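You operate a simulated robot arm through the tools that you are given. There is no shell and no other tool.

You run a simulated two-armed robot. Do the job below in one go: nothing can be reset, and whatever is moved stays where it is left.

TASK
Brush thread lock on the patch by the silver bolt, then tighten that bolt to 25 Nm.
Fine: brush back in its stand, wrench back; leave the gold bolt. Set down upright: red brush, what you pick out. A coat counts when it lies all over at full strength: go over it till it gets no stronger.

It is judged by the outcome, as a careful person would: the job done as asked, and still so three seconds after it is handed in. It fails if anything else is knocked over, pushed out of place, dropped, spilled or broken.

THE ROBOT
Two 7-joint arms with fingered hands on one trunk that stands fixed in place. Base frame: the origin is at the foot of the trunk, x ahead of it, y to its left, z up; the work surface is at about z = 880. Readings come in mm, rad, newtons and seconds.
The left shoulder is at [50, 214, 869], the right one opposite. With the tool pointing down near the work surface each hand reaches from about 340 to 880 mm from the base axis, measured 20 degrees to its own side. Payload 3 kg a hand.
The tool frame of a hand sits at the grasp point between the pads (the TCP): z along the fingers, y along the line on which they close. The tips reach 26 mm beyond it. The gripper opens to 132 mm; its body begins 73 mm behind the TCP. The gripper is a hand of 3 fingers: y runs from the thumb to the fingers, the wrist lies at [0, 0, -229] in the tool frame, and closing takes about 1.5 s.
Orientation is told as [roll, pitch, yaw] about the base's x, y, z axes, in that order, counted from this pose: with the fingers straight down and closing along the base's y, the tool's x points along the base's -x, its y along +y and its z along -z.

THE INTERFACE
- The arms move only by the tool step_arm. It takes "left_series", "right_series" or both (then of equal length, played together; a hand with none holds still); each is a list that holds one entry, the list of rows, each a list of 6 numbers: the shift along the base's x, y, z in mm, then the turn, a rotation vector about the base's x, y, z in rad. In form: [[[tx, ty, tz, rx, ry, rz], ...]]. A call has 1 to 20 rows; each row shifts and turns the commanded pose from where the row before left it. "left_grip" and "right_grip" are, for a hand that has rows, the closure, from 0 (fully open) to 1 (shut), set as the call begins (left out, the last holds). A row lasts 0.2 s, in which the tool goes at most 50 mm and 0.15 rad; a call with a longer step from one row to the next is refused whole, and so is a gripper value outside its range. A pose out of reach is approached as far as the arm can. The call stops where the force on the tool passes 40 N (or 10 N more than at its start, if that is more) or the arm is blocked; 0.2 s more then pass. Each finger travels about 72 mm/s and halts on what it meets, pressing with about 22 N; the grip force reading is that of the motor and also rises with nothing between the fingers. The clock runs only during rows and for 0.2 s after the last one: add rows that do not move to give the fingers time. It gives the time, the measured TCP pose, the force on the tool (base axes), the opening and the grip force at its end, in the units of the frame above (readings bear some noise), with the torque about the TCP (base axes, N m) and any sound that the robot's microphone picked up.
- Cameras (640 x 400 px; columns grow to the right, rows downward): "scene" is now at [35.8, -12.8, 1502.5]; the picture's right is [-0.15, -0.99, 0.00], its down [-0.63, 0.09, -0.77] and it looks along [0.77, -0.11, -0.63] (base axes); focal length 364 px, centre (320, 200). "left" rides on the left gripper at [-62, 3, -92] in its tool frame; the picture's right is [-0.05, -1.00, 0.00], its down [0.83, -0.04, -0.56] and it looks along [0.55, -0.03, 0.83] (tool axes); focal length 230 px, centre (320, 200). "right" rides on the right gripper at [62, 3, -92] in its tool frame; the picture's right is [-0.05, 1.00, 0.00], its down [-0.83, -0.04, -0.56] and it looks along [-0.55, -0.03, 0.83] (tool axes); focal length 230 px, centre (320, 200). There is no depth. A picture from a camera that has moved, and an enlarged one, comes with that camera's place and axes in the base frame and with its lens.
- grab_frame(camera): a new picture of that camera. It takes no simulated time.
- set_fingers(finger1, finger2, thumb_bend, hand): sets how far each is bent, from 0 (flat) to 100 (curled in); at 30 the hand is open as for a grip, at 70 the pads meet at the TCP. One left out holds its place. A second passes; each finger stops where it meets its share of the squeeze, and holds until it gets a number again. A gripper value or a shape takes the hand back. It gives what a move gives, with no picture; readings hold the bend of each and the force on the fingers (four entries, about 0 where the hand has none), thumb and palm.
- grasp_type(shape, hand): the hand has 3 fingers and takes this shape, open, in about a second: jaw (thumb against the fingers, like two jaws); tri (thumb and two fingers); tip (a fingertip pinch); poke (one finger out to press); point (the index stretched); flat (the hand flat); cup (the hand cupped); fist (a fist). The gripper value then closes the fingers along that shape, each until it touches; the sizes above hold for jaw. It gives what a move gives, with no picture.
- aim_head(pan, tilt): turns the head with the scene camera to pan (to the left, within 1.501 rad either way) and tilt (down, from -0.506 to 1.204), counted from straight ahead of the robot. It gives what a move gives.
- close_up(camera, box): a new picture of the part [left, top, right, bottom] of that camera's present view, enlarged. It takes no simulated time.
- hand_in(): hands the job in; it is judged then, once.

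Nothing tells you positions but the pictures and the camera data. Unless the task says otherwise, let go and move clear before handing in.

The tools are called as name(argument=value, ...) on one line, values as JSON. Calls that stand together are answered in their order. step_arm: Moves the arms, as the interface text tells. Its arguments: {"type":"object","properties":{"left_series":{"type":"array","items":{"type":"array","items":{"type":"array","items":{"type":"number"}}}},"left_grip":{"type":"number"},"right_series":{"type":"array","items":{"type":"array","items":{"type":"array","items":{"type":"number"}}}},"right_grip":{"type":"number"}},"required":[]} The other tools are called the same way: grasp_type (shape, hand) gives the hand a shape; set_fingers (finger1, finger2, thumb_bend, hand) moves the fingers one by one; aim_head (pan, tilt) turns the head that bears the scene camera; grab_frame (camera) takes a picture; close_up (camera, box) takes an enlarged picture of a part of a camera's view; hand_in () hands the job in.

At the start:

```text
time_s: 0.0
left_tcp_pos: [510.1, 154.4, 1176.2]
left_tool_rot: [-0.001, 0.001, -0.072]
left_contact_force: [0.8, 0.3, 0.0]
left_moment: [-0.04, 0.0, 0.0]
left_width: 132.1
left_gripper_force: 0.1
left_shape: jaw
left_bend: [30.0, 30.0, 30.0]
left_finger forces: [0.0, 0.1, 0.0, 0.0, 0.1, 0.1]
right_tcp_pos: [453.8, -278.6, 1199.9]
right_tool_rot: [0.0, 0.0, -0.073]
right_contact_force: [-1.0, 0.0, -0.4]
right_moment: [0.02, 0.0, 0.01]
right_width: 132.0
right_gripper_force: 0.1
right_shape: jaw
right_bend: [30.0, 30.0, 30.0]
right_finger forces: [0.1, 0.1, 0.1, 0.0, 0.0, 0.0]
head pan, tilt (commanded): [-0.148, 0.686]
```

scene: 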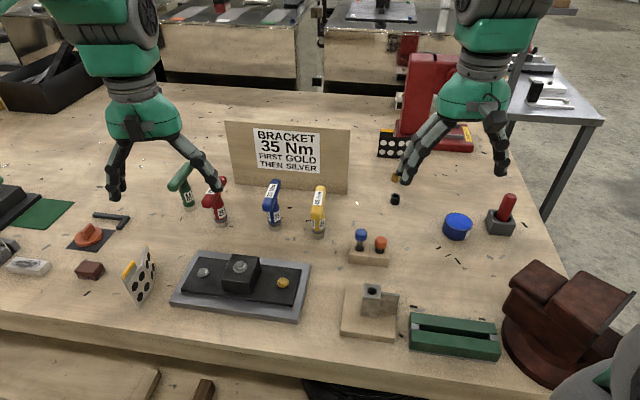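
right: 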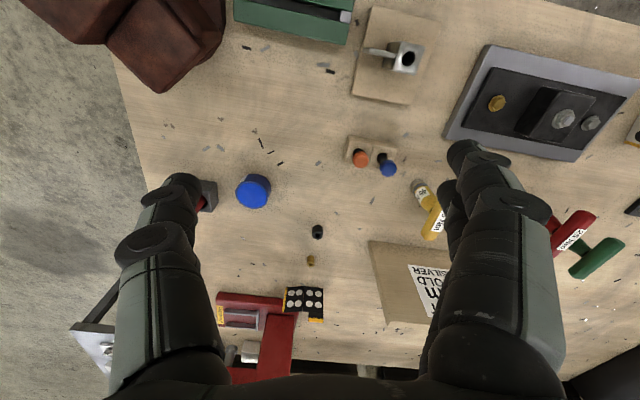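
left: 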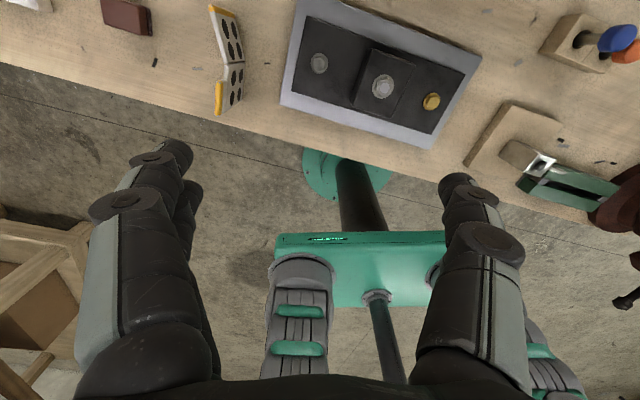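

I see a bench with a bracket plate (silver and gold bolts), several coloured torque drivers with labels, a red brush in a stand at the right, and a blue pot. I'll look closer before moving anything.

close_up(camera="scene", box=[160, 150, 340, 262])

close_up(camera="scene", box=[150, 230, 330, 342])

close_up(camera="scene", box=[380, 150, 560, 262])

close_up(camera="scene", box=[320, 220, 520, 345])

close_up(camera="scene", box=[0, 180, 200, 305])

```text
3.56 times, centred on (250, 206) of scene
camera zoom: at [35.8, -12.8, 1502.5], right [-0.15, -0.99, 0.0], down [-0.63, 0.09, -0.77], along [0.77, -0.11, -0.63], focal length 1294 px, centre (569, 179)
```

zoom: 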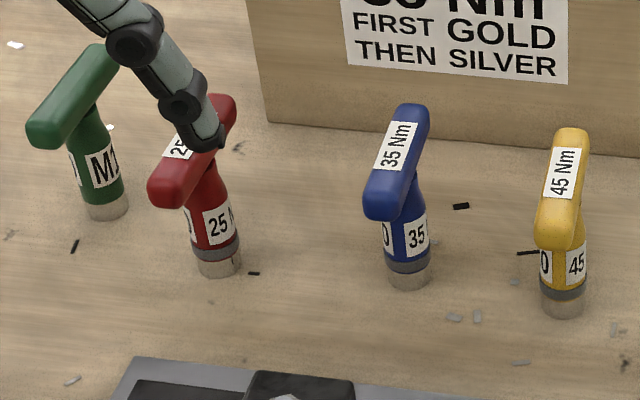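

```text
3.56 times, centred on (240, 286) of scene
camera zoom: at [35.8, -12.8, 1502.5], right [-0.15, -0.99, 0.0], down [-0.63, 0.09, -0.77], along [0.77, -0.11, -0.63], focal length 1294 px, centre (604, -106)
```

zoom: 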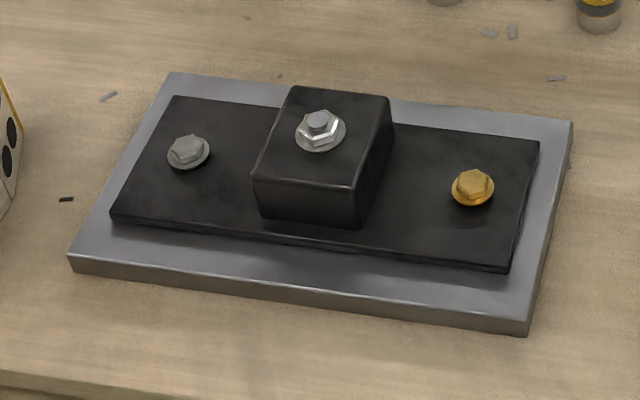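

```text
3.56 times, centred on (470, 206) of scene
camera zoom: at [35.8, -12.8, 1502.5], right [-0.15, -0.99, 0.0], down [-0.63, 0.09, -0.77], along [0.77, -0.11, -0.63], focal length 1294 px, centre (-213, 179)
```

zoom: 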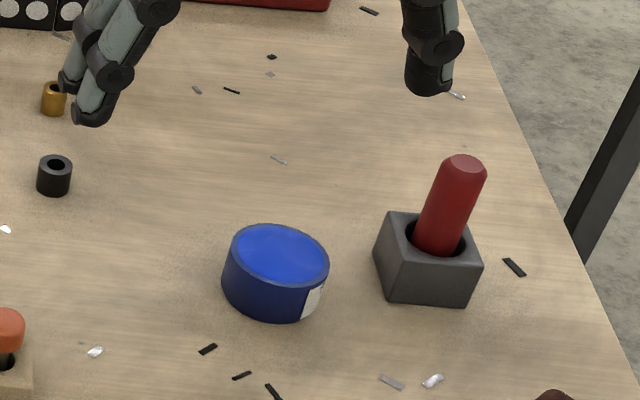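

```text
3.20 times, centred on (420, 282) of scene
camera zoom: at [35.8, -12.8, 1502.5], right [-0.15, -0.99, 0.0], down [-0.63, 0.09, -0.77], along [0.77, -0.11, -0.63], focal length 1164 px, centre (0, -64)
```

zoom: 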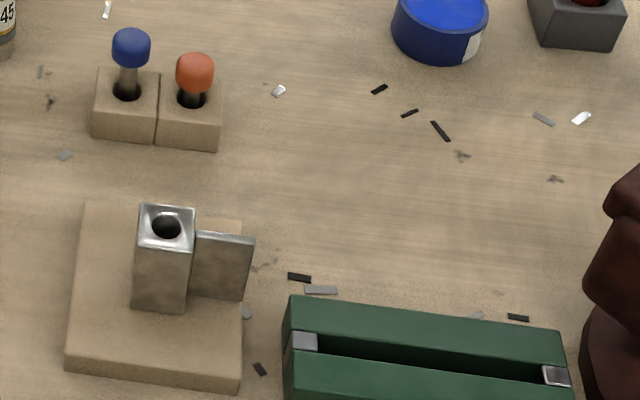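

```text
3.20 times, centred on (100, 242) of scene
camera zoom: at [35.8, -12.8, 1502.5], right [-0.15, -0.99, 0.0], down [-0.63, 0.09, -0.77], along [0.77, -0.11, -0.63], focal length 1164 px, centre (1024, 64)
```

zoom: 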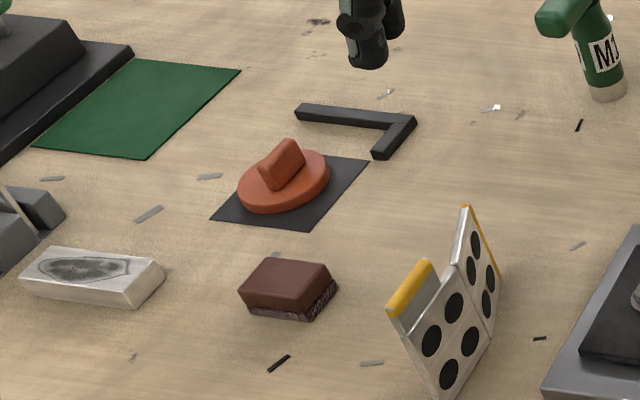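

I'll look around more, with enlarged views of the right and left cameras and the blue pot and bolts, before committing.

close_up(camera="left", box=[270, 0, 490, 150])

close_up(camera="right", box=[430, 30, 640, 170])

close_up(camera="right", box=[140, 120, 340, 250])

close_up(camera="right", box=[330, 110, 640, 300])

close_up(camera="scene", box=[360, 30, 520, 200])

```text
2.67 times, centred on (380, 75) of left
camera zoom: at [573.5, 153.0, 1267.6], right [-0.02, -1.0, 0.0], down [-0.83, 0.02, 0.56], along [-0.56, 0.01, -0.83], focal length 614 px, centre (160, 533)
```

zoom: 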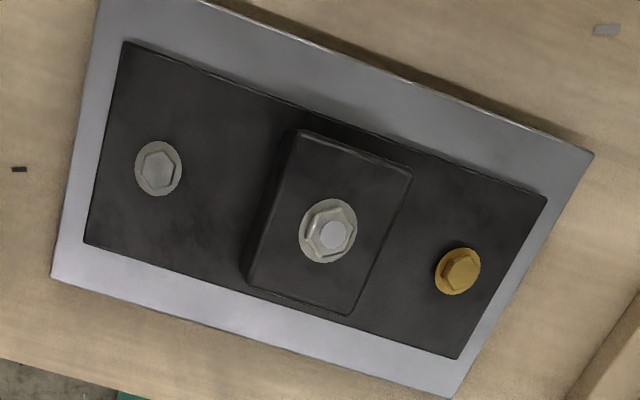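

```text
2.86 times, centred on (535, 100) of right
camera zoom: at [393.4, -271.1, 1293.8], right [0.12, 0.99, 0.0], down [0.83, -0.1, 0.56], along [0.55, -0.07, -0.83], focal length 657 px, centre (-294, 486)
```

zoom: 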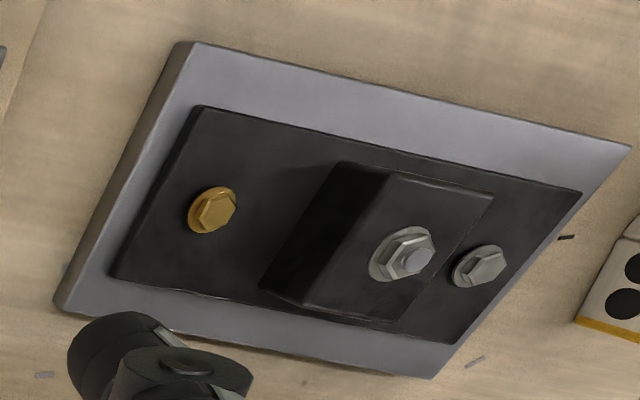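

```text
3.08 times, centred on (240, 185) of right
camera zoom: at [393.4, -271.1, 1293.8], right [0.12, 0.99, 0.0], down [0.83, -0.1, 0.56], along [0.55, -0.07, -0.83], focal length 708 px, centre (566, 246)
```

zoom: 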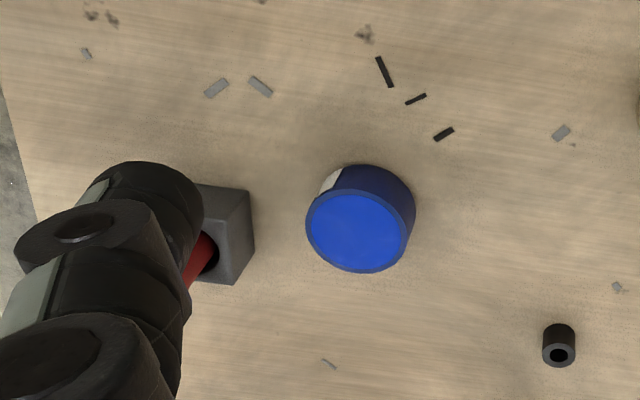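

```text
2.06 times, centred on (485, 205) of right
camera zoom: at [393.4, -271.1, 1293.8], right [0.12, 0.99, 0.0], down [0.83, -0.1, 0.56], along [0.55, -0.07, -0.83], focal length 475 px, centre (-21, 190)
```

zoom: 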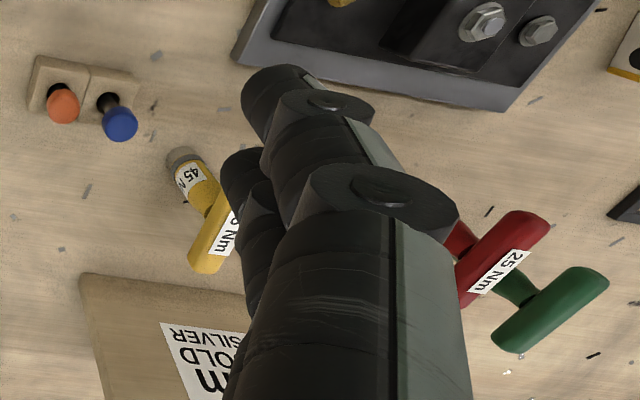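

```text
2.35 times, centred on (440, 115) of scene
camera zoom: at [35.8, -12.8, 1502.5], right [-0.15, -0.99, 0.0], down [-0.63, 0.09, -0.77], along [0.77, -0.11, -0.63], focal length 856 px, centre (38, 400)
```

zoom: 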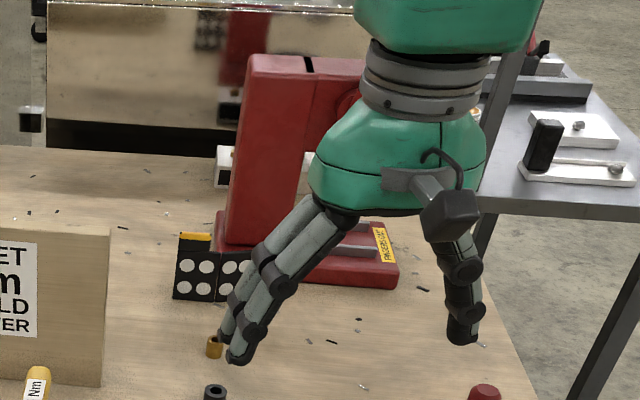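

The plate carries a dull silver bolt on the left, a nut on a clamp block in the middle and a gold bolt on the right. The red 25 Nm T-wrench stands around (738, 134). I'll move both wrist cameras closer for clear views of the bolts and the pot and brush.

step_arm(left_series=[[[22, 0, -29, 0, 0, 0], [22, 0, -29, 0, 0, 0], [22, 0, -29, 0, 0, 0], [22, 0, -29, 0, 0, 0], [22, 0, -29, 0, 0, 0]]], right_series=[[[10, -30, -28, 0, 0, 0], [10, -30, -28, 0, 0, 0], [10, -30, -28, 0, 0, 0], [10, -30, -28, 0, 0, 0], [10, -30, -28, 0, 0, 0]]])

grab_frame(camera="left")

grab_frame(camera="right")

grab_frame(camera="scene")

```text
time_s: 1.2
left_tcp_pos: [621.1, 155.6, 1028.8]
left_tool_rot: [-0.001, 0.0, -0.072]
left_contact_force: [0.6, 0.1, -0.4]
left_moment: [0.02, -0.04, 0.03]
left_width: 131.9
left_gripper_force: 0.2
left_shape: jaw
left_bend: [30.0, 30.0, 30.0]
left_finger forces: [0.1, 0.0, 0.0, 0.0, 0.0, 0.0]
right_tcp_pos: [504.7, -427.3, 1061.3]
right_tool_rot: [0.0, 0.0, -0.074]
right_contact_force: [-0.1, -0.5, 0.6]
right_moment: [-0.02, 0.0, 0.01]
right_width: 132.1
right_gripper_force: 0.1
right_shape: jaw
right_bend: [30.0, 30.0, 30.0]
right_finger forces: [0.1, 0.0, 0.1, 0.0, 0.0, 0.1]
head pan, tilt (commanded): [-0.148, 0.686]
```

```text
taken
camera left: at [684.5, 152.8, 1120.6], right [-0.02, -1.0, 0.0], down [-0.83, 0.02, 0.56], along [-0.56, 0.01, -0.83], focal length 230 px, centre (320, 200)
```

left: 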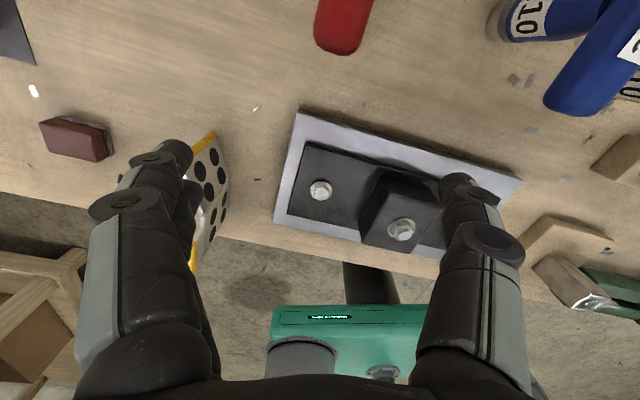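

```text
taken
camera right: at [443.7, -420.6, 1154.0], right [0.12, 0.99, 0.0], down [0.83, -0.1, 0.56], along [0.55, -0.07, -0.83], focal length 230 px, centre (320, 200)
```

right: 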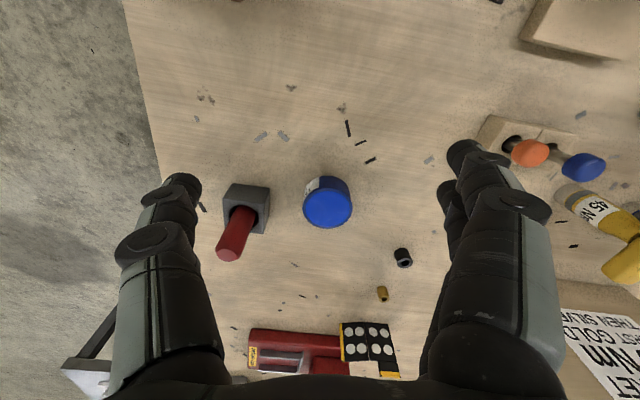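

```text
taken
camera scene: at [35.9, -12.8, 1502.5], right [-0.15, -0.99, 0.0], down [-0.63, 0.09, -0.77], along [0.77, -0.11, -0.63], focal length 364 px, centre (320, 200)
```

scene: 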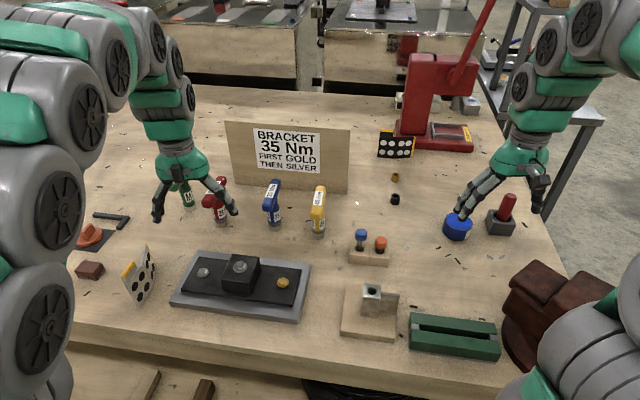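

close_up(camera="left", box=[270, 100, 450, 250])

close_up(camera="right", box=[200, 150, 370, 270])

close_up(camera="scene", box=[180, 245, 320, 325])

close_up(camera="right", box=[460, 90, 640, 220])

close_up(camera="left", box=[300, 0, 640, 150])

```text
2.67 times, centred on (360, 175) of left
camera zoom: at [684.5, 152.8, 1120.6], right [-0.02, -1.0, 0.0], down [-0.83, 0.02, 0.56], along [-0.56, 0.01, -0.83], focal length 614 px, centre (213, 267)
```

zoom: 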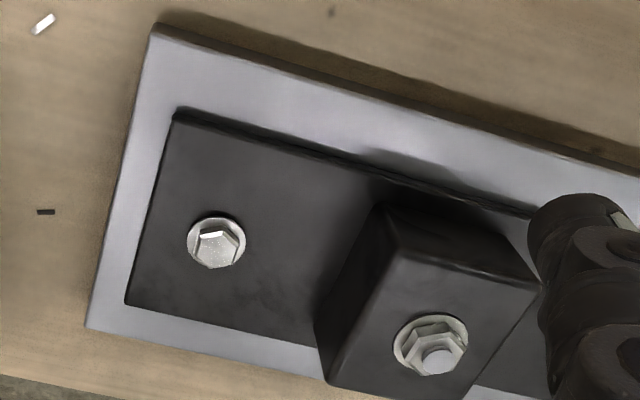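

```text
3.33 times, centred on (285, 210) of right
camera zoom: at [443.7, -420.6, 1154.0], right [0.12, 0.99, 0.0], down [0.83, -0.1, 0.56], along [0.55, -0.07, -0.83], focal length 767 px, centre (437, 167)
```

zoom: 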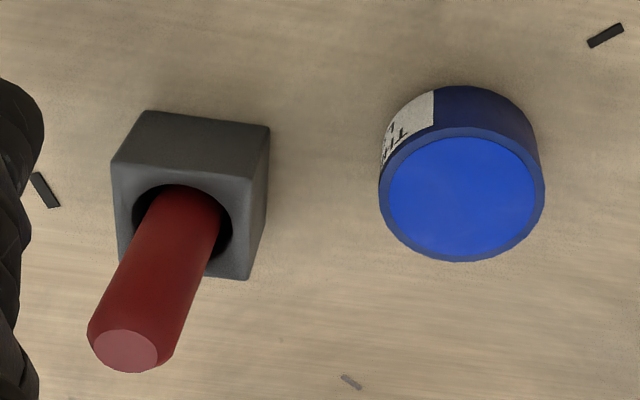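

```text
4.57 times, centred on (250, 285) of scene
camera zoom: at [35.9, -12.8, 1502.5], right [-0.15, -0.99, 0.0], down [-0.63, 0.09, -0.77], along [0.77, -0.11, -0.63], focal length 1663 px, centre (640, -189)
```

zoom: 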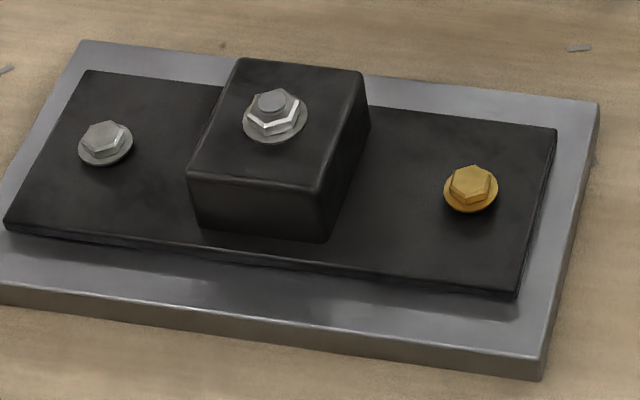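

```text
3.08 times, centred on (550, 155) of right
camera zoom: at [443.7, -420.6, 1154.0], right [0.12, 0.99, 0.0], down [0.83, -0.1, 0.56], along [0.55, -0.07, -0.83], focal length 708 px, centre (-388, 338)
```

zoom: 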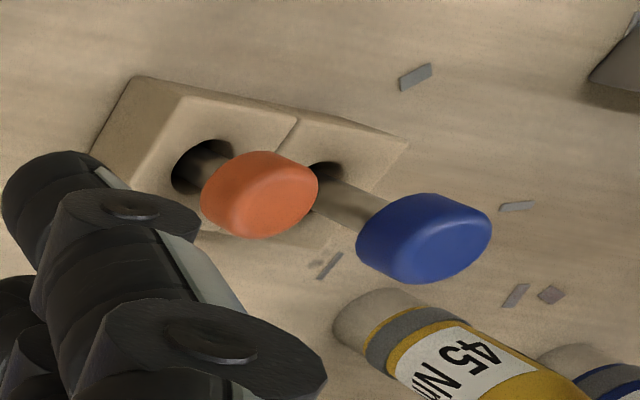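

```text
1.88 times, centred on (470, 75) of left
camera zoom: at [684.5, 152.8, 1120.6], right [-0.02, -1.0, 0.0], down [-0.83, 0.02, 0.56], along [-0.56, 0.01, -0.83], focal length 433 px, centre (38, 435)
```

zoom: 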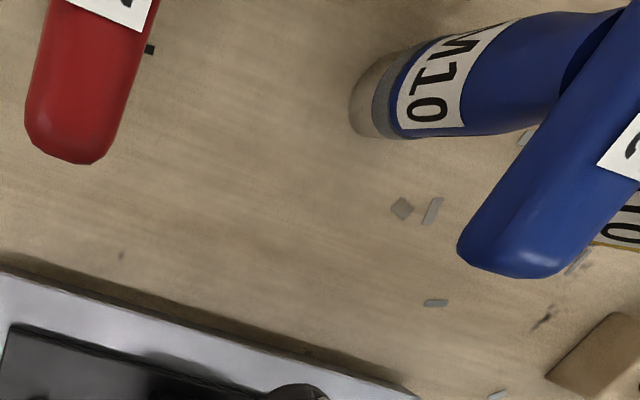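

The left bolt is a plain silver hex head and the middle one is a clamp nut on a stud. I'll zoom tighter on the silver bolt, pot and label.

close_up(camera="left", box=[295, 140, 385, 230])

close_up(camera="right", box=[295, 165, 365, 235])

close_up(camera="scene", box=[175, 250, 235, 300])

close_up(camera="scene", box=[195, 165, 255, 235])

close_up(camera="scene", box=[250, 170, 340, 245])

```text
4.44 times, centred on (340, 185) of left
camera zoom: at [684.5, 152.8, 1120.6], right [-0.02, -1.0, 0.0], down [-0.83, 0.02, 0.56], along [-0.56, 0.01, -0.83], focal length 1022 px, centre (231, 267)
```

zoom: 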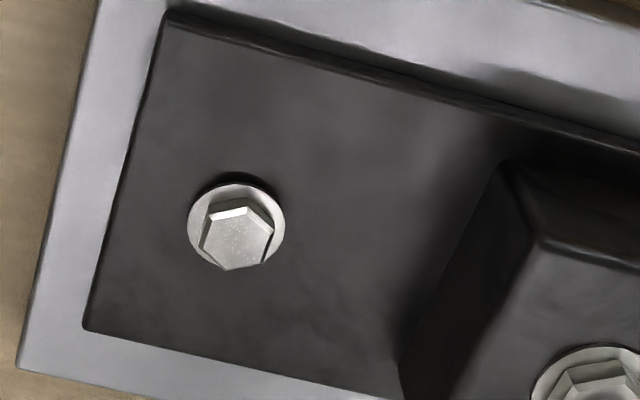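

```text
5.71 times, centred on (330, 200) of right
camera zoom: at [443.7, -420.6, 1154.0], right [0.12, 0.99, 0.0], down [0.83, -0.1, 0.56], along [0.55, -0.07, -0.83], focal length 1315 px, centre (263, 200)
```

zoom: 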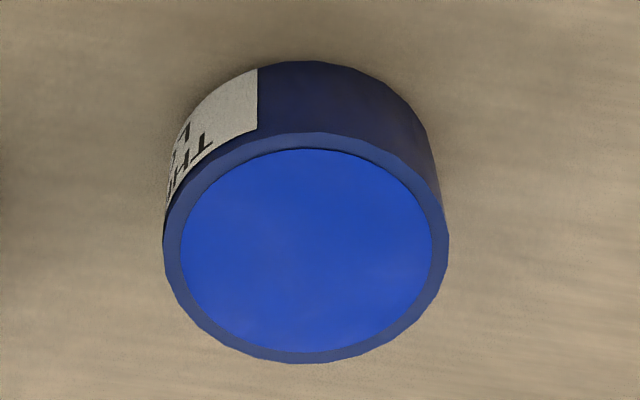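

```text
8.00 times, centred on (205, 275) of scene
camera zoom: at [35.9, -12.8, 1502.5], right [-0.15, -0.99, 0.0], down [-0.63, 0.09, -0.77], along [0.77, -0.11, -0.63], focal length 2910 px, centre (1240, -400)
```

zoom: 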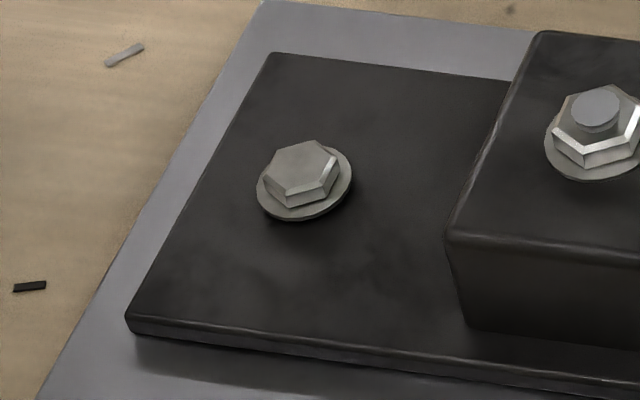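

```text
5.71 times, centred on (225, 200) of scene
camera zoom: at [35.9, -12.8, 1502.5], right [-0.15, -0.99, 0.0], down [-0.63, 0.09, -0.77], along [0.77, -0.11, -0.63], focal length 2079 px, centre (863, 200)
```

zoom: 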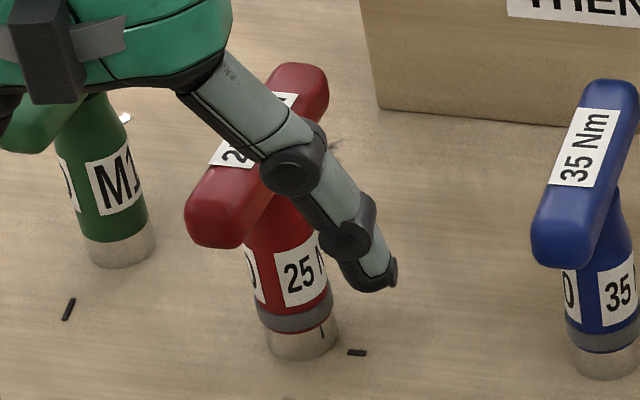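

```text
5.33 times, centred on (295, 208) of scene
camera zoom: at [35.9, -12.8, 1502.5], right [-0.15, -0.99, 0.0], down [-0.63, 0.09, -0.77], along [0.77, -0.11, -0.63], focal length 1940 px, centre (453, 160)
```

zoom: 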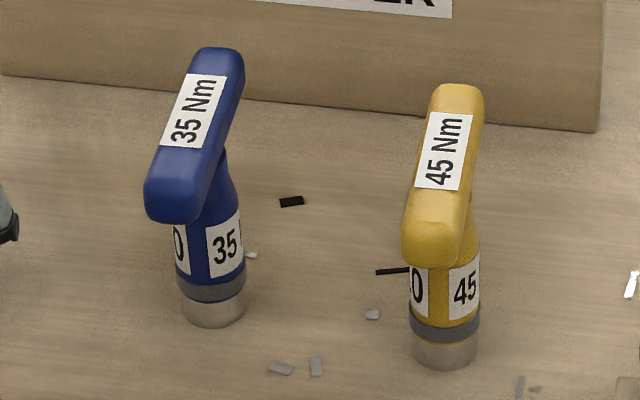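

close_up(camera="left", box=[300, 165, 345, 210])

close_up(camera="scene", box=[187, 262, 223, 285])

close_up(camera="scene", box=[260, 270, 305, 300])

close_up(camera="scene", box=[222, 255, 262, 280])

```text
8.89 times, centred on (322, 188) of left
camera zoom: at [684.5, 152.8, 1120.6], right [-0.02, -1.0, 0.0], down [-0.83, 0.02, 0.56], along [-0.56, 0.01, -0.83], focal length 2045 px, centre (298, 311)
```

zoom: 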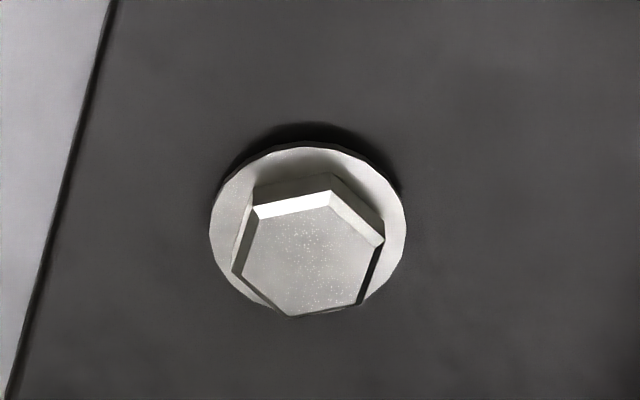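

```text
16.00 times, centred on (205, 274) of scene
camera zoom: at [35.9, -12.8, 1502.5], right [-0.15, -0.99, 0.0], down [-0.63, 0.09, -0.77], along [0.77, -0.11, -0.63], focal length 5821 px, centre (2160, -976)
```

zoom: 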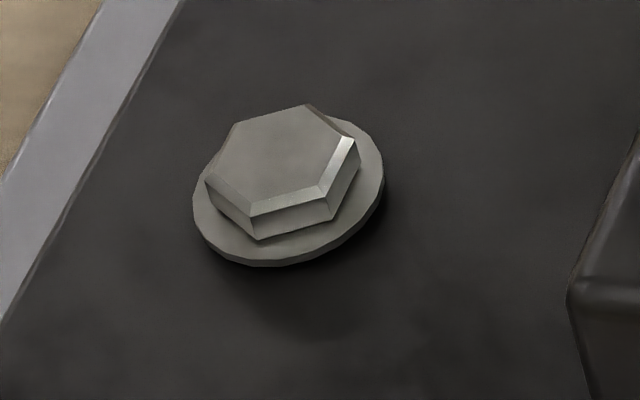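

```text
13.33 times, centred on (282, 285) of scene
camera zoom: at [35.9, -12.8, 1502.5], right [-0.15, -0.99, 0.0], down [-0.63, 0.09, -0.77], along [0.77, -0.11, -0.63], focal length 4851 px, centre (820, -933)
```

zoom: 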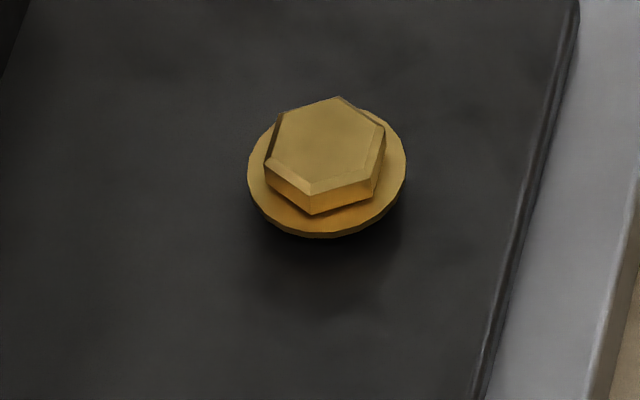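

```text
16.00 times, centred on (242, 268) of scene
camera zoom: at [35.9, -12.8, 1502.5], right [-0.15, -0.99, 0.0], down [-0.63, 0.09, -0.77], along [0.77, -0.11, -0.63], focal length 5821 px, centre (1568, -880)
```

zoom: 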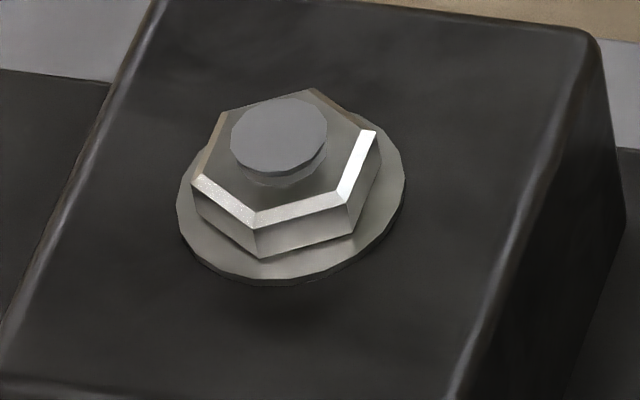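

No patch shows from this angle, and both bolts look slightly raised (loose). I'll tilt the left hand so its camera looks straight down on the silver bolt, and move the right camera closer to the middle for a second angle.

step_arm(left_series=[[[-12, 0, 2, 0, -0.148, 0], [-12, 0, 2, 0, -0.148, 0], [-12, 0, 2, 0, -0.148, 0], [-12, 0, 2, 0, -0.148, 0]]])

grab_frame(camera="left")

close_up(camera="left", box=[270, 150, 390, 250])

close_up(camera="scene", box=[150, 160, 250, 240])

```text
time_s: 2.2
left_tcp_pos: [571.3, 155.7, 1037.9]
left_tool_rot: [0.051, -0.589, -0.089]
left_contact_force: [0.3, -0.5, 0.5]
left_moment: [0.01, -0.02, -0.02]
left_width: 132.1
left_gripper_force: 0.0
left_shape: jaw
left_bend: [30.0, 30.0, 30.0]
left_finger forces: [0.0, 0.0, 0.1, 0.1, 0.0, 0.0]
right_tcp_pos: [504.9, -428.4, 1060.6]
right_tool_rot: [0.0, 0.0, -0.072]
right_contact_force: [0.6, -1.5, 0.0]
right_moment: [0.01, 0.02, -0.02]
right_width: 132.0
right_gripper_force: 0.0
right_shape: jaw
right_bend: [30.0, 30.0, 30.0]
right_finger forces: [0.1, 0.1, 0.0, 0.0, 0.0, 0.0]
head pan, tilt (commanded): [-0.148, 0.686]
```

```text
taken
camera left: at [572.4, 153.4, 1148.3], right [-0.02, -1.0, -0.01], down [-1.0, 0.02, 0.0], along [0.0, 0.01, -1.0], focal length 230 px, centre (320, 200)
```

left: 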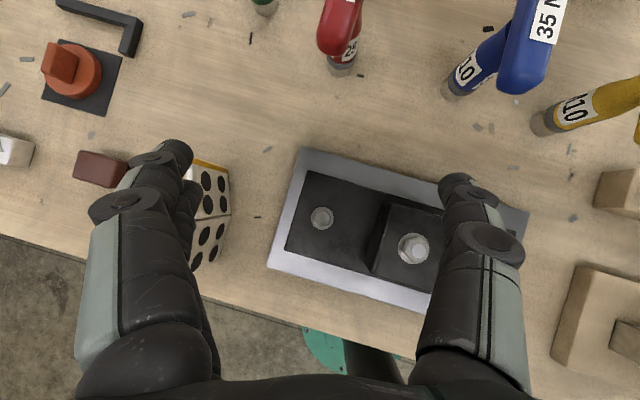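

```text
4.00 times, centred on (330, 200) of left
camera zoom: at [572.4, 153.4, 1148.3], right [-0.02, -1.0, -0.01], down [-1.0, 0.02, 0.0], along [0.0, 0.01, -1.0], focal length 920 px, centre (280, 200)
```

zoom: 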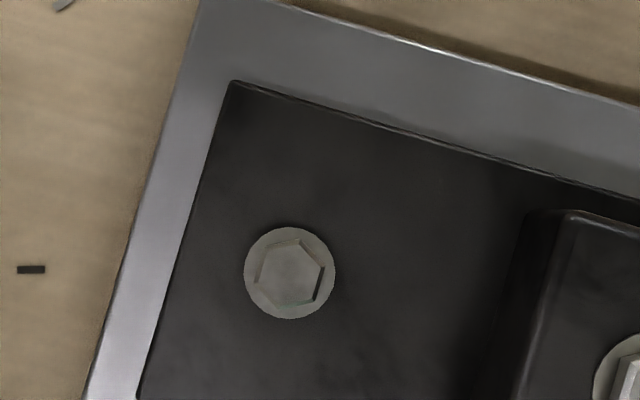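

```text
5.00 times, centred on (200, 200) of scene
camera zoom: at [35.7, -12.8, 1502.5], right [-0.15, -0.99, 0.0], down [-0.63, 0.09, -0.77], along [0.77, -0.11, -0.63], focal length 1819 px, centre (920, 200)
```

zoom: 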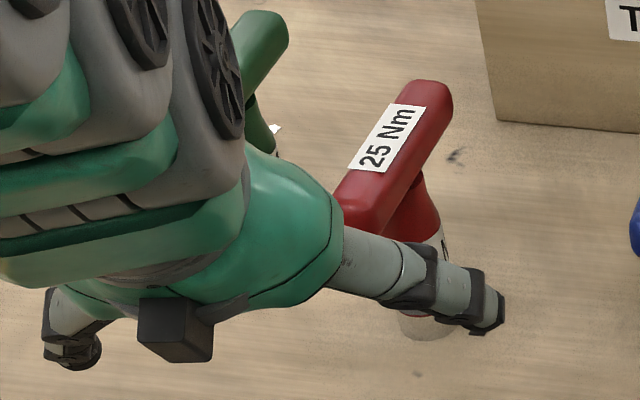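

close_up(camera="left", box=[285, 165, 345, 203])

close_up(camera="left", box=[325, 190, 385, 228])

close_up(camera="left", box=[275, 215, 350, 262])

close_up(camera="left", box=[380, 190, 460, 290])

```text
10.53 times, centred on (315, 184) of left
camera zoom: at [572.4, 153.4, 1148.3], right [-0.02, -1.0, -0.01], down [-1.0, 0.02, 0.0], along [0.0, 0.01, -1.0], focal length 2422 px, centre (373, 368)
```

zoom: 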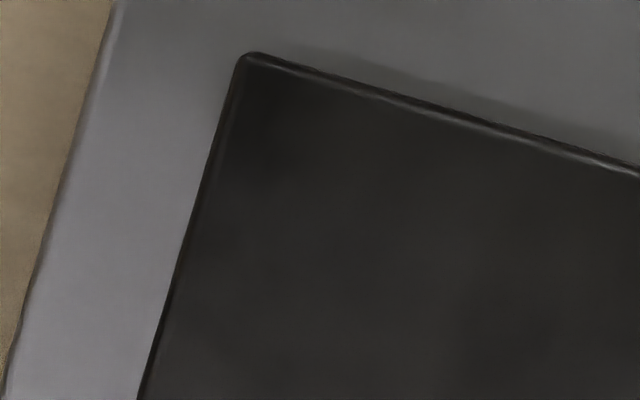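

```text
10.53 times, centred on (355, 209) of left
camera zoom: at [572.4, 153.4, 1148.3], right [-0.02, -1.0, -0.01], down [-1.0, 0.02, 0.0], along [0.0, 0.01, -1.0], focal length 2422 px, centre (-48, 105)
```

zoom: 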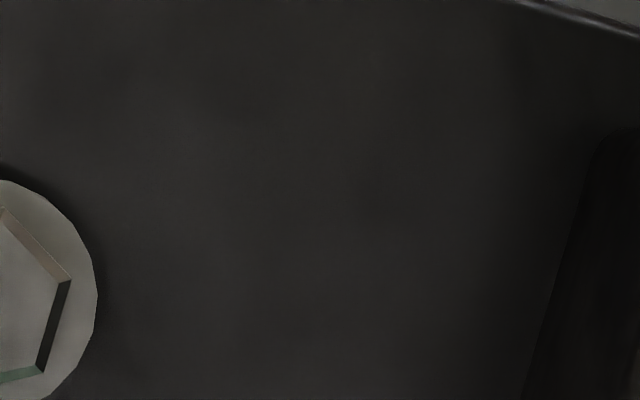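

```text
8.51 times, centred on (312, 238) of left
camera zoom: at [572.4, 153.4, 1148.3], right [-0.02, -1.0, -0.01], down [-1.0, 0.02, 0.0], along [0.0, 0.01, -1.0], focal length 1958 px, centre (384, -128)
```

zoom: 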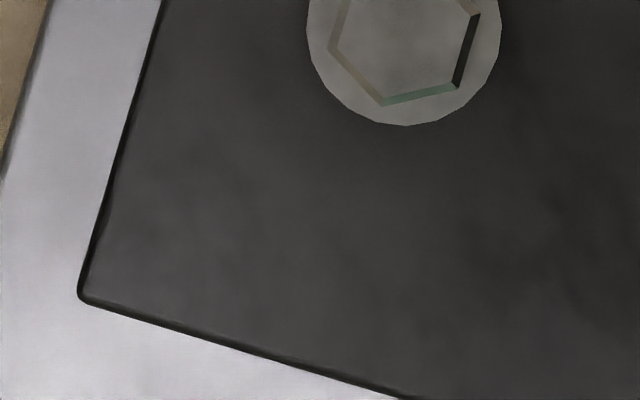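

```text
4.00 times, centred on (420, 240) of left
camera zoom: at [572.4, 153.4, 1148.3], right [-0.02, -1.0, -0.01], down [-1.0, 0.02, 0.0], along [0.0, 0.01, -1.0], focal length 920 px, centre (-80, 40)
```

zoom: 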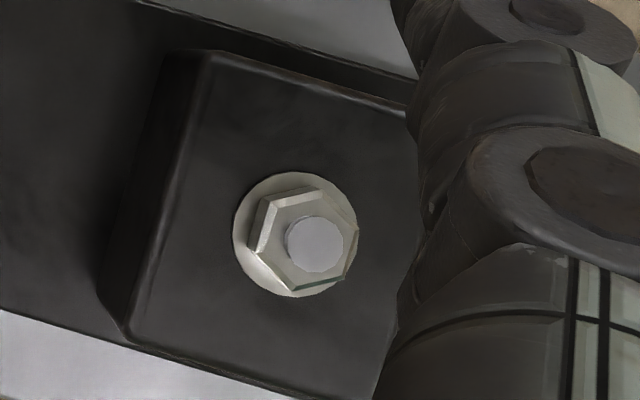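

The patch does not show until it is brushed, it seems, so I'll rely on watching the colour appear. Now I'll measure the brush and its stand precisely.

close_up(camera="scene", box=[475, 180, 535, 245])

close_up(camera="right", box=[205, 170, 285, 270])

close_up(camera="scene", box=[435, 200, 480, 250])

```text
6.15 times, centred on (505, 212) of scene
camera zoom: at [35.7, -12.8, 1502.5], right [-0.15, -0.99, 0.0], down [-0.63, 0.09, -0.77], along [0.77, -0.11, -0.63], focal length 2239 px, centre (-818, 123)
```

zoom: 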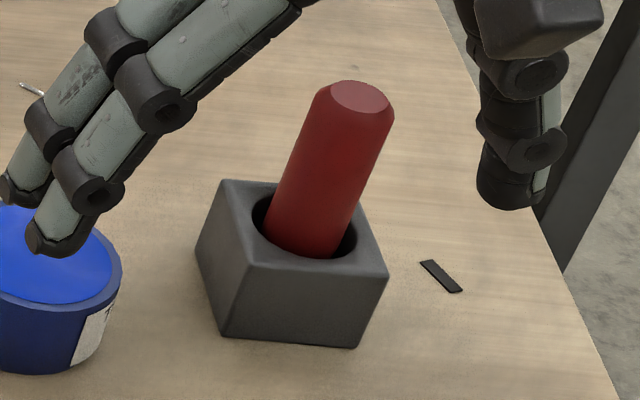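

```text
4.00 times, centred on (245, 220) of right
camera zoom: at [443.8, -420.2, 1154.1], right [0.12, 0.99, 0.0], down [0.83, -0.1, 0.56], along [0.55, -0.07, -0.83], focal length 920 px, centre (620, 120)
```

zoom: 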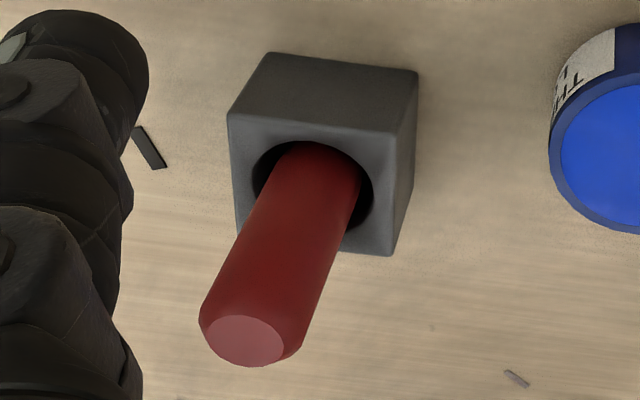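

```text
8.00 times, centred on (458, 225) of scene
camera zoom: at [35.7, -12.8, 1502.5], right [-0.15, -0.99, 0.0], down [-0.63, 0.09, -0.77], along [0.77, -0.11, -0.63], focal length 2910 px, centre (-780, 0)
```

zoom: 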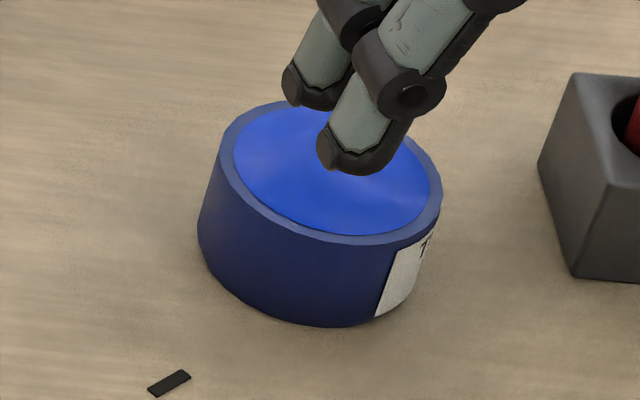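

The brush handle stands nearly upright at about (616, -543), its top at z≈980, with the stand top at z≈919. I'll half-close the right hand so the fingers clear the pot, and move over the handle.

step_arm(right_series=[[[28, -29, 0, 0, 0, 0], [28, -29, 0, 0, 0, 0], [28, -29, 0, 0, 0, 0], [27, -28, 0, 0, 0, 0], [0, 0, 0, 0, 0, 0], [0, 0, 0, 0, 0, 0]]], right_grip=0.5)

grab_frame(camera="right")

grab_frame(camera="scene")

```text
time_s: 3.6
left_tcp_pos: [571.9, 155.0, 1038.7]
left_tool_rot: [0.05, -0.589, -0.089]
left_contact_force: [-0.8, 0.2, 0.2]
left_moment: [-0.03, 0.01, 0.03]
left_width: 131.9
left_gripper_force: 0.0
left_shape: jaw
left_bend: [30.0, 30.0, 30.0]
left_finger forces: [0.0, 0.0, 0.0, 0.1, 0.0, 0.1]
right_tcp_pos: [613.7, -541.8, 1061.9]
right_tool_rot: [0.001, 0.001, -0.072]
right_contact_force: [0.3, 0.2, -0.2]
right_moment: [0.0, 0.0, 0.0]
right_width: 66.5
right_gripper_force: 0.0
right_shape: jaw
right_bend: [73.0, 73.0, 70.0]
right_finger forces: [0.1, 0.0, 0.0, 0.0, 0.1, 0.0]
head pan, tilt (commanded): [-0.148, 0.686]
```

```text
taken
camera right: at [553.4, -534.9, 1156.2], right [0.12, 0.99, 0.0], down [0.83, -0.1, 0.56], along [0.55, -0.07, -0.83], focal length 230 px, centre (320, 200)
```

right: 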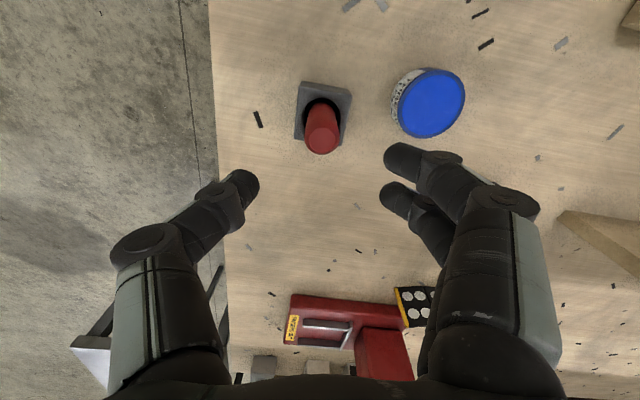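

```text
taken
camera scene: at [35.8, -12.8, 1502.5], right [-0.15, -0.99, 0.0], down [-0.63, 0.09, -0.77], along [0.77, -0.11, -0.63], focal length 364 px, centre (320, 200)
```

scene: 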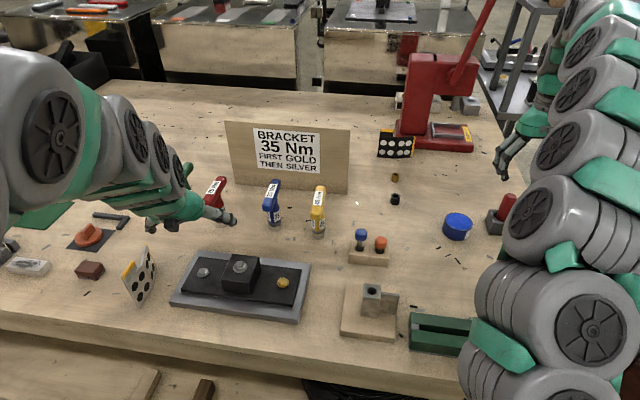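

close_up(camera="right", box=[280, 70, 370, 165])

```text
4.21 times, centred on (325, 118) of right
camera zoom: at [553.4, -534.9, 1156.2], right [0.12, 0.99, 0.0], down [0.83, -0.1, 0.56], along [0.55, -0.07, -0.83], focal length 969 px, centre (299, 547)
```

zoom: 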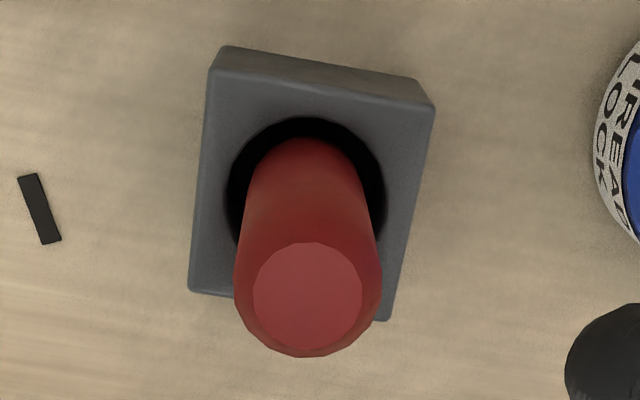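

The pot's label reads "THREAD LOCK", and the hand is centred over the handle. I'll descend and grip it.

step_arm(right_series=[[[0, 0, -35, 0, 0, 0], [0, 0, -35, 0, 0, 0], [0, 0, -34, 0, 0, 0], [0, 0, 0, 0, 0, 0]]])

grab_frame(camera="right")

close_up(camera="scene", box=[440, 150, 560, 250])

```text
time_s: 4.6
left_tcp_pos: [570.7, 155.3, 1038.5]
left_tool_rot: [0.048, -0.592, -0.089]
left_contact_force: [-0.1, 0.1, 0.3]
left_moment: [-0.01, 0.02, -0.01]
left_width: 132.1
left_gripper_force: 0.1
left_shape: jaw
left_bend: [30.0, 30.0, 30.0]
left_finger forces: [0.0, 0.0, 0.1, 0.1, 0.0, 0.0]
right_tcp_pos: [616.1, -543.2, 956.1]
right_tool_rot: [-0.002, 0.0, -0.074]
right_contact_force: [0.5, -0.1, 0.0]
right_moment: [-0.01, -0.01, 0.04]
right_width: 66.5
right_gripper_force: 0.1
right_shape: jaw
right_bend: [73.0, 73.0, 70.0]
right_finger forces: [0.0, 0.0, 0.0, 0.0, 0.0, 0.0]
head pan, tilt (commanded): [-0.148, 0.686]
```

```text
taken
camera right: at [555.0, -535.4, 1049.5], right [0.13, 0.99, 0.0], down [0.83, -0.1, 0.56], along [0.55, -0.07, -0.83], focal length 230 px, centre (320, 200)
```

right: 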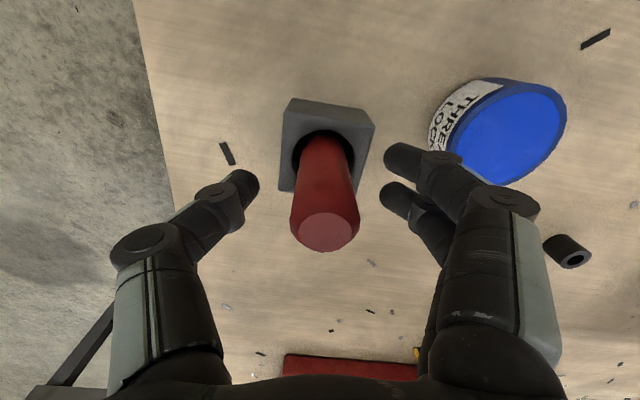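

```text
4.00 times, centred on (500, 200) of scene
camera zoom: at [35.8, -12.8, 1502.5], right [-0.15, -0.99, 0.0], down [-0.63, 0.09, -0.77], along [0.77, -0.11, -0.63], focal length 1455 px, centre (-400, 200)
```

zoom: 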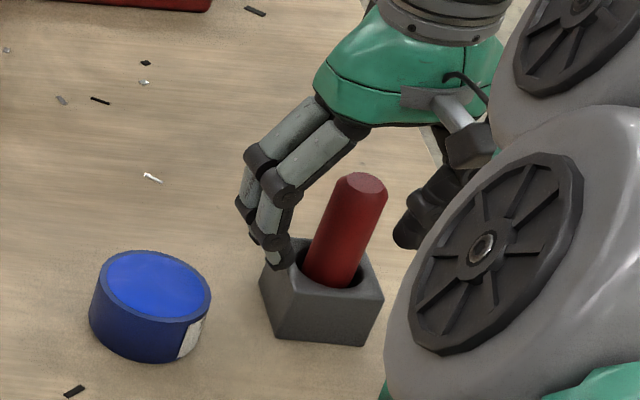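

step_arm(right_series=[[[0, 0, 0, 0, 0, 0], [0, 0, 0, 0, 0, 0], [0, 0, 0, 0, 0, 0], [0, 0, 0, 0, 0, 0], [0, 0, 0, 0, 0, 0], [0, 0, 0, 0, 0, 0]]], right_grip=1.0)

grab_frame(camera="right")

close_up(camera="scene", box=[440, 150, 560, 250])

```text
time_s: 6.0
left_tcp_pos: [571.3, 154.9, 1039.1]
left_tool_rot: [0.048, -0.59, -0.091]
left_contact_force: [-0.2, -0.1, -0.7]
left_moment: [-0.01, -0.01, -0.01]
left_width: 131.5
left_gripper_force: 0.1
left_shape: jaw
left_bend: [30.0, 30.0, 30.0]
left_finger forces: [0.0, 0.1, 0.0, 0.0, 0.0, 0.1]
right_tcp_pos: [616.8, -543.5, 957.0]
right_tool_rot: [0.0, 0.0, -0.073]
right_contact_force: [0.5, 0.5, -0.1]
right_moment: [0.02, -0.02, -0.03]
right_width: 18.4
right_gripper_force: 21.9
right_shape: jaw
right_bend: [73.0, 72.0, 70.0]
right_finger forces: [10.7, 8.2, 0.0, 0.1, 18.8, 0.1]
head pan, tilt (commanded): [-0.148, 0.686]
```

```text
taken
camera right: at [555.0, -535.4, 1049.7], right [0.12, 0.99, 0.0], down [0.83, -0.1, 0.56], along [0.55, -0.07, -0.83], focal length 230 px, centre (320, 200)
```

right: 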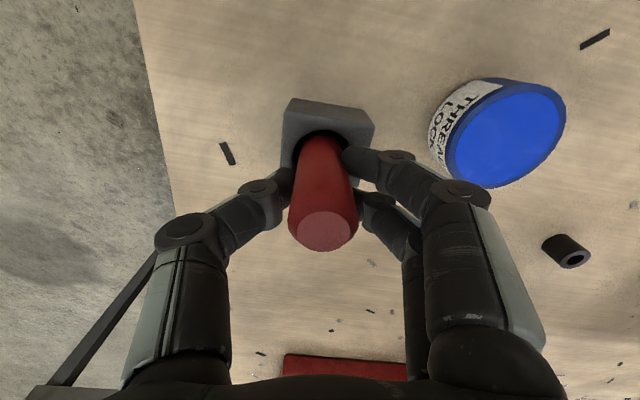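

```text
4.00 times, centred on (500, 200) of scene
camera zoom: at [35.8, -12.8, 1502.5], right [-0.15, -0.99, 0.0], down [-0.63, 0.09, -0.77], along [0.77, -0.11, -0.63], focal length 1455 px, centre (-400, 200)
```

zoom: 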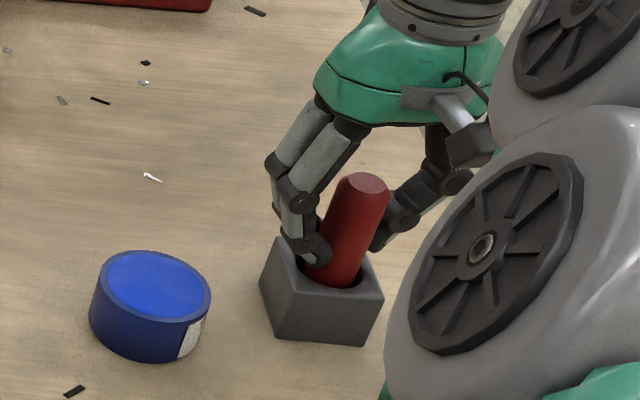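

Gripped (force on all three fingers). I'll lift the brush straight up out of its stand and look at its tip.

step_arm(right_series=[[[0, 0, 15, 0, 0, 0], [0, 0, 25, 0, 0, 0], [0, 0, 30, 0, 0, 0], [0, 0, 30, 0, 0, 0], [0, 0, 30, 0, 0, 0]]])

close_up(camera="scene", box=[440, 110, 560, 250])

grab_frame(camera="right")

```text
time_s: 7.2
left_tcp_pos: [570.8, 155.2, 1039.1]
left_tool_rot: [0.049, -0.588, -0.089]
left_contact_force: [-0.2, 0.7, -0.3]
left_moment: [0.01, -0.01, -0.01]
left_width: 132.2
left_gripper_force: 0.0
left_shape: jaw
left_bend: [30.0, 30.0, 30.0]
left_finger forces: [0.0, 0.0, 0.0, 0.0, 0.1, 0.1]
right_tcp_pos: [615.1, -544.8, 1086.8]
right_tool_rot: [0.001, 0.0, -0.073]
right_contact_force: [0.2, -0.6, 0.7]
right_moment: [0.0, -0.01, 0.02]
right_width: 18.1
right_gripper_force: 22.1
right_shape: jaw
right_bend: [73.0, 72.0, 70.0]
right_finger forces: [11.0, 8.5, 0.0, 0.0, 18.7, 0.0]
head pan, tilt (commanded): [-0.148, 0.686]
```

```text
2.86 times, centred on (500, 180) of scene
camera zoom: at [35.8, -12.8, 1502.5], right [-0.15, -0.99, 0.0], down [-0.63, 0.09, -0.77], along [0.77, -0.11, -0.63], focal length 1039 px, centre (-194, 257)
```

zoom: 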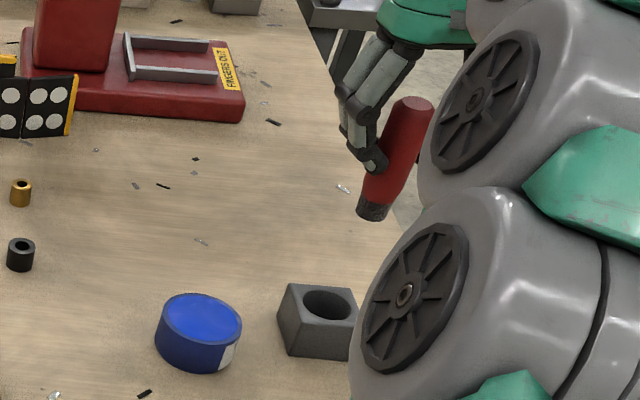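

```text
taken
camera right: at [554.3, -537.0, 1180.6], right [0.12, 0.99, 0.0], down [0.83, -0.1, 0.55], along [0.55, -0.07, -0.83], focal length 230 px, centre (320, 200)
```

right: 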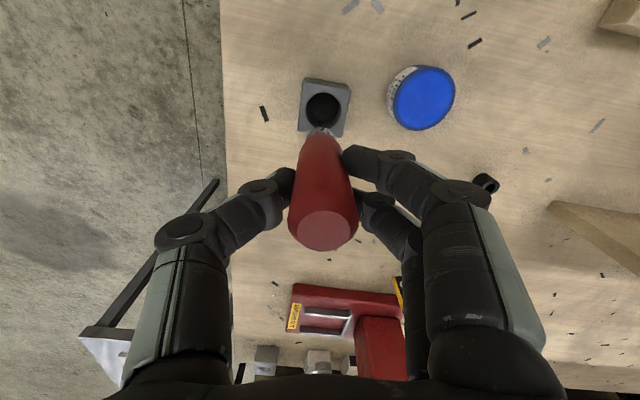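

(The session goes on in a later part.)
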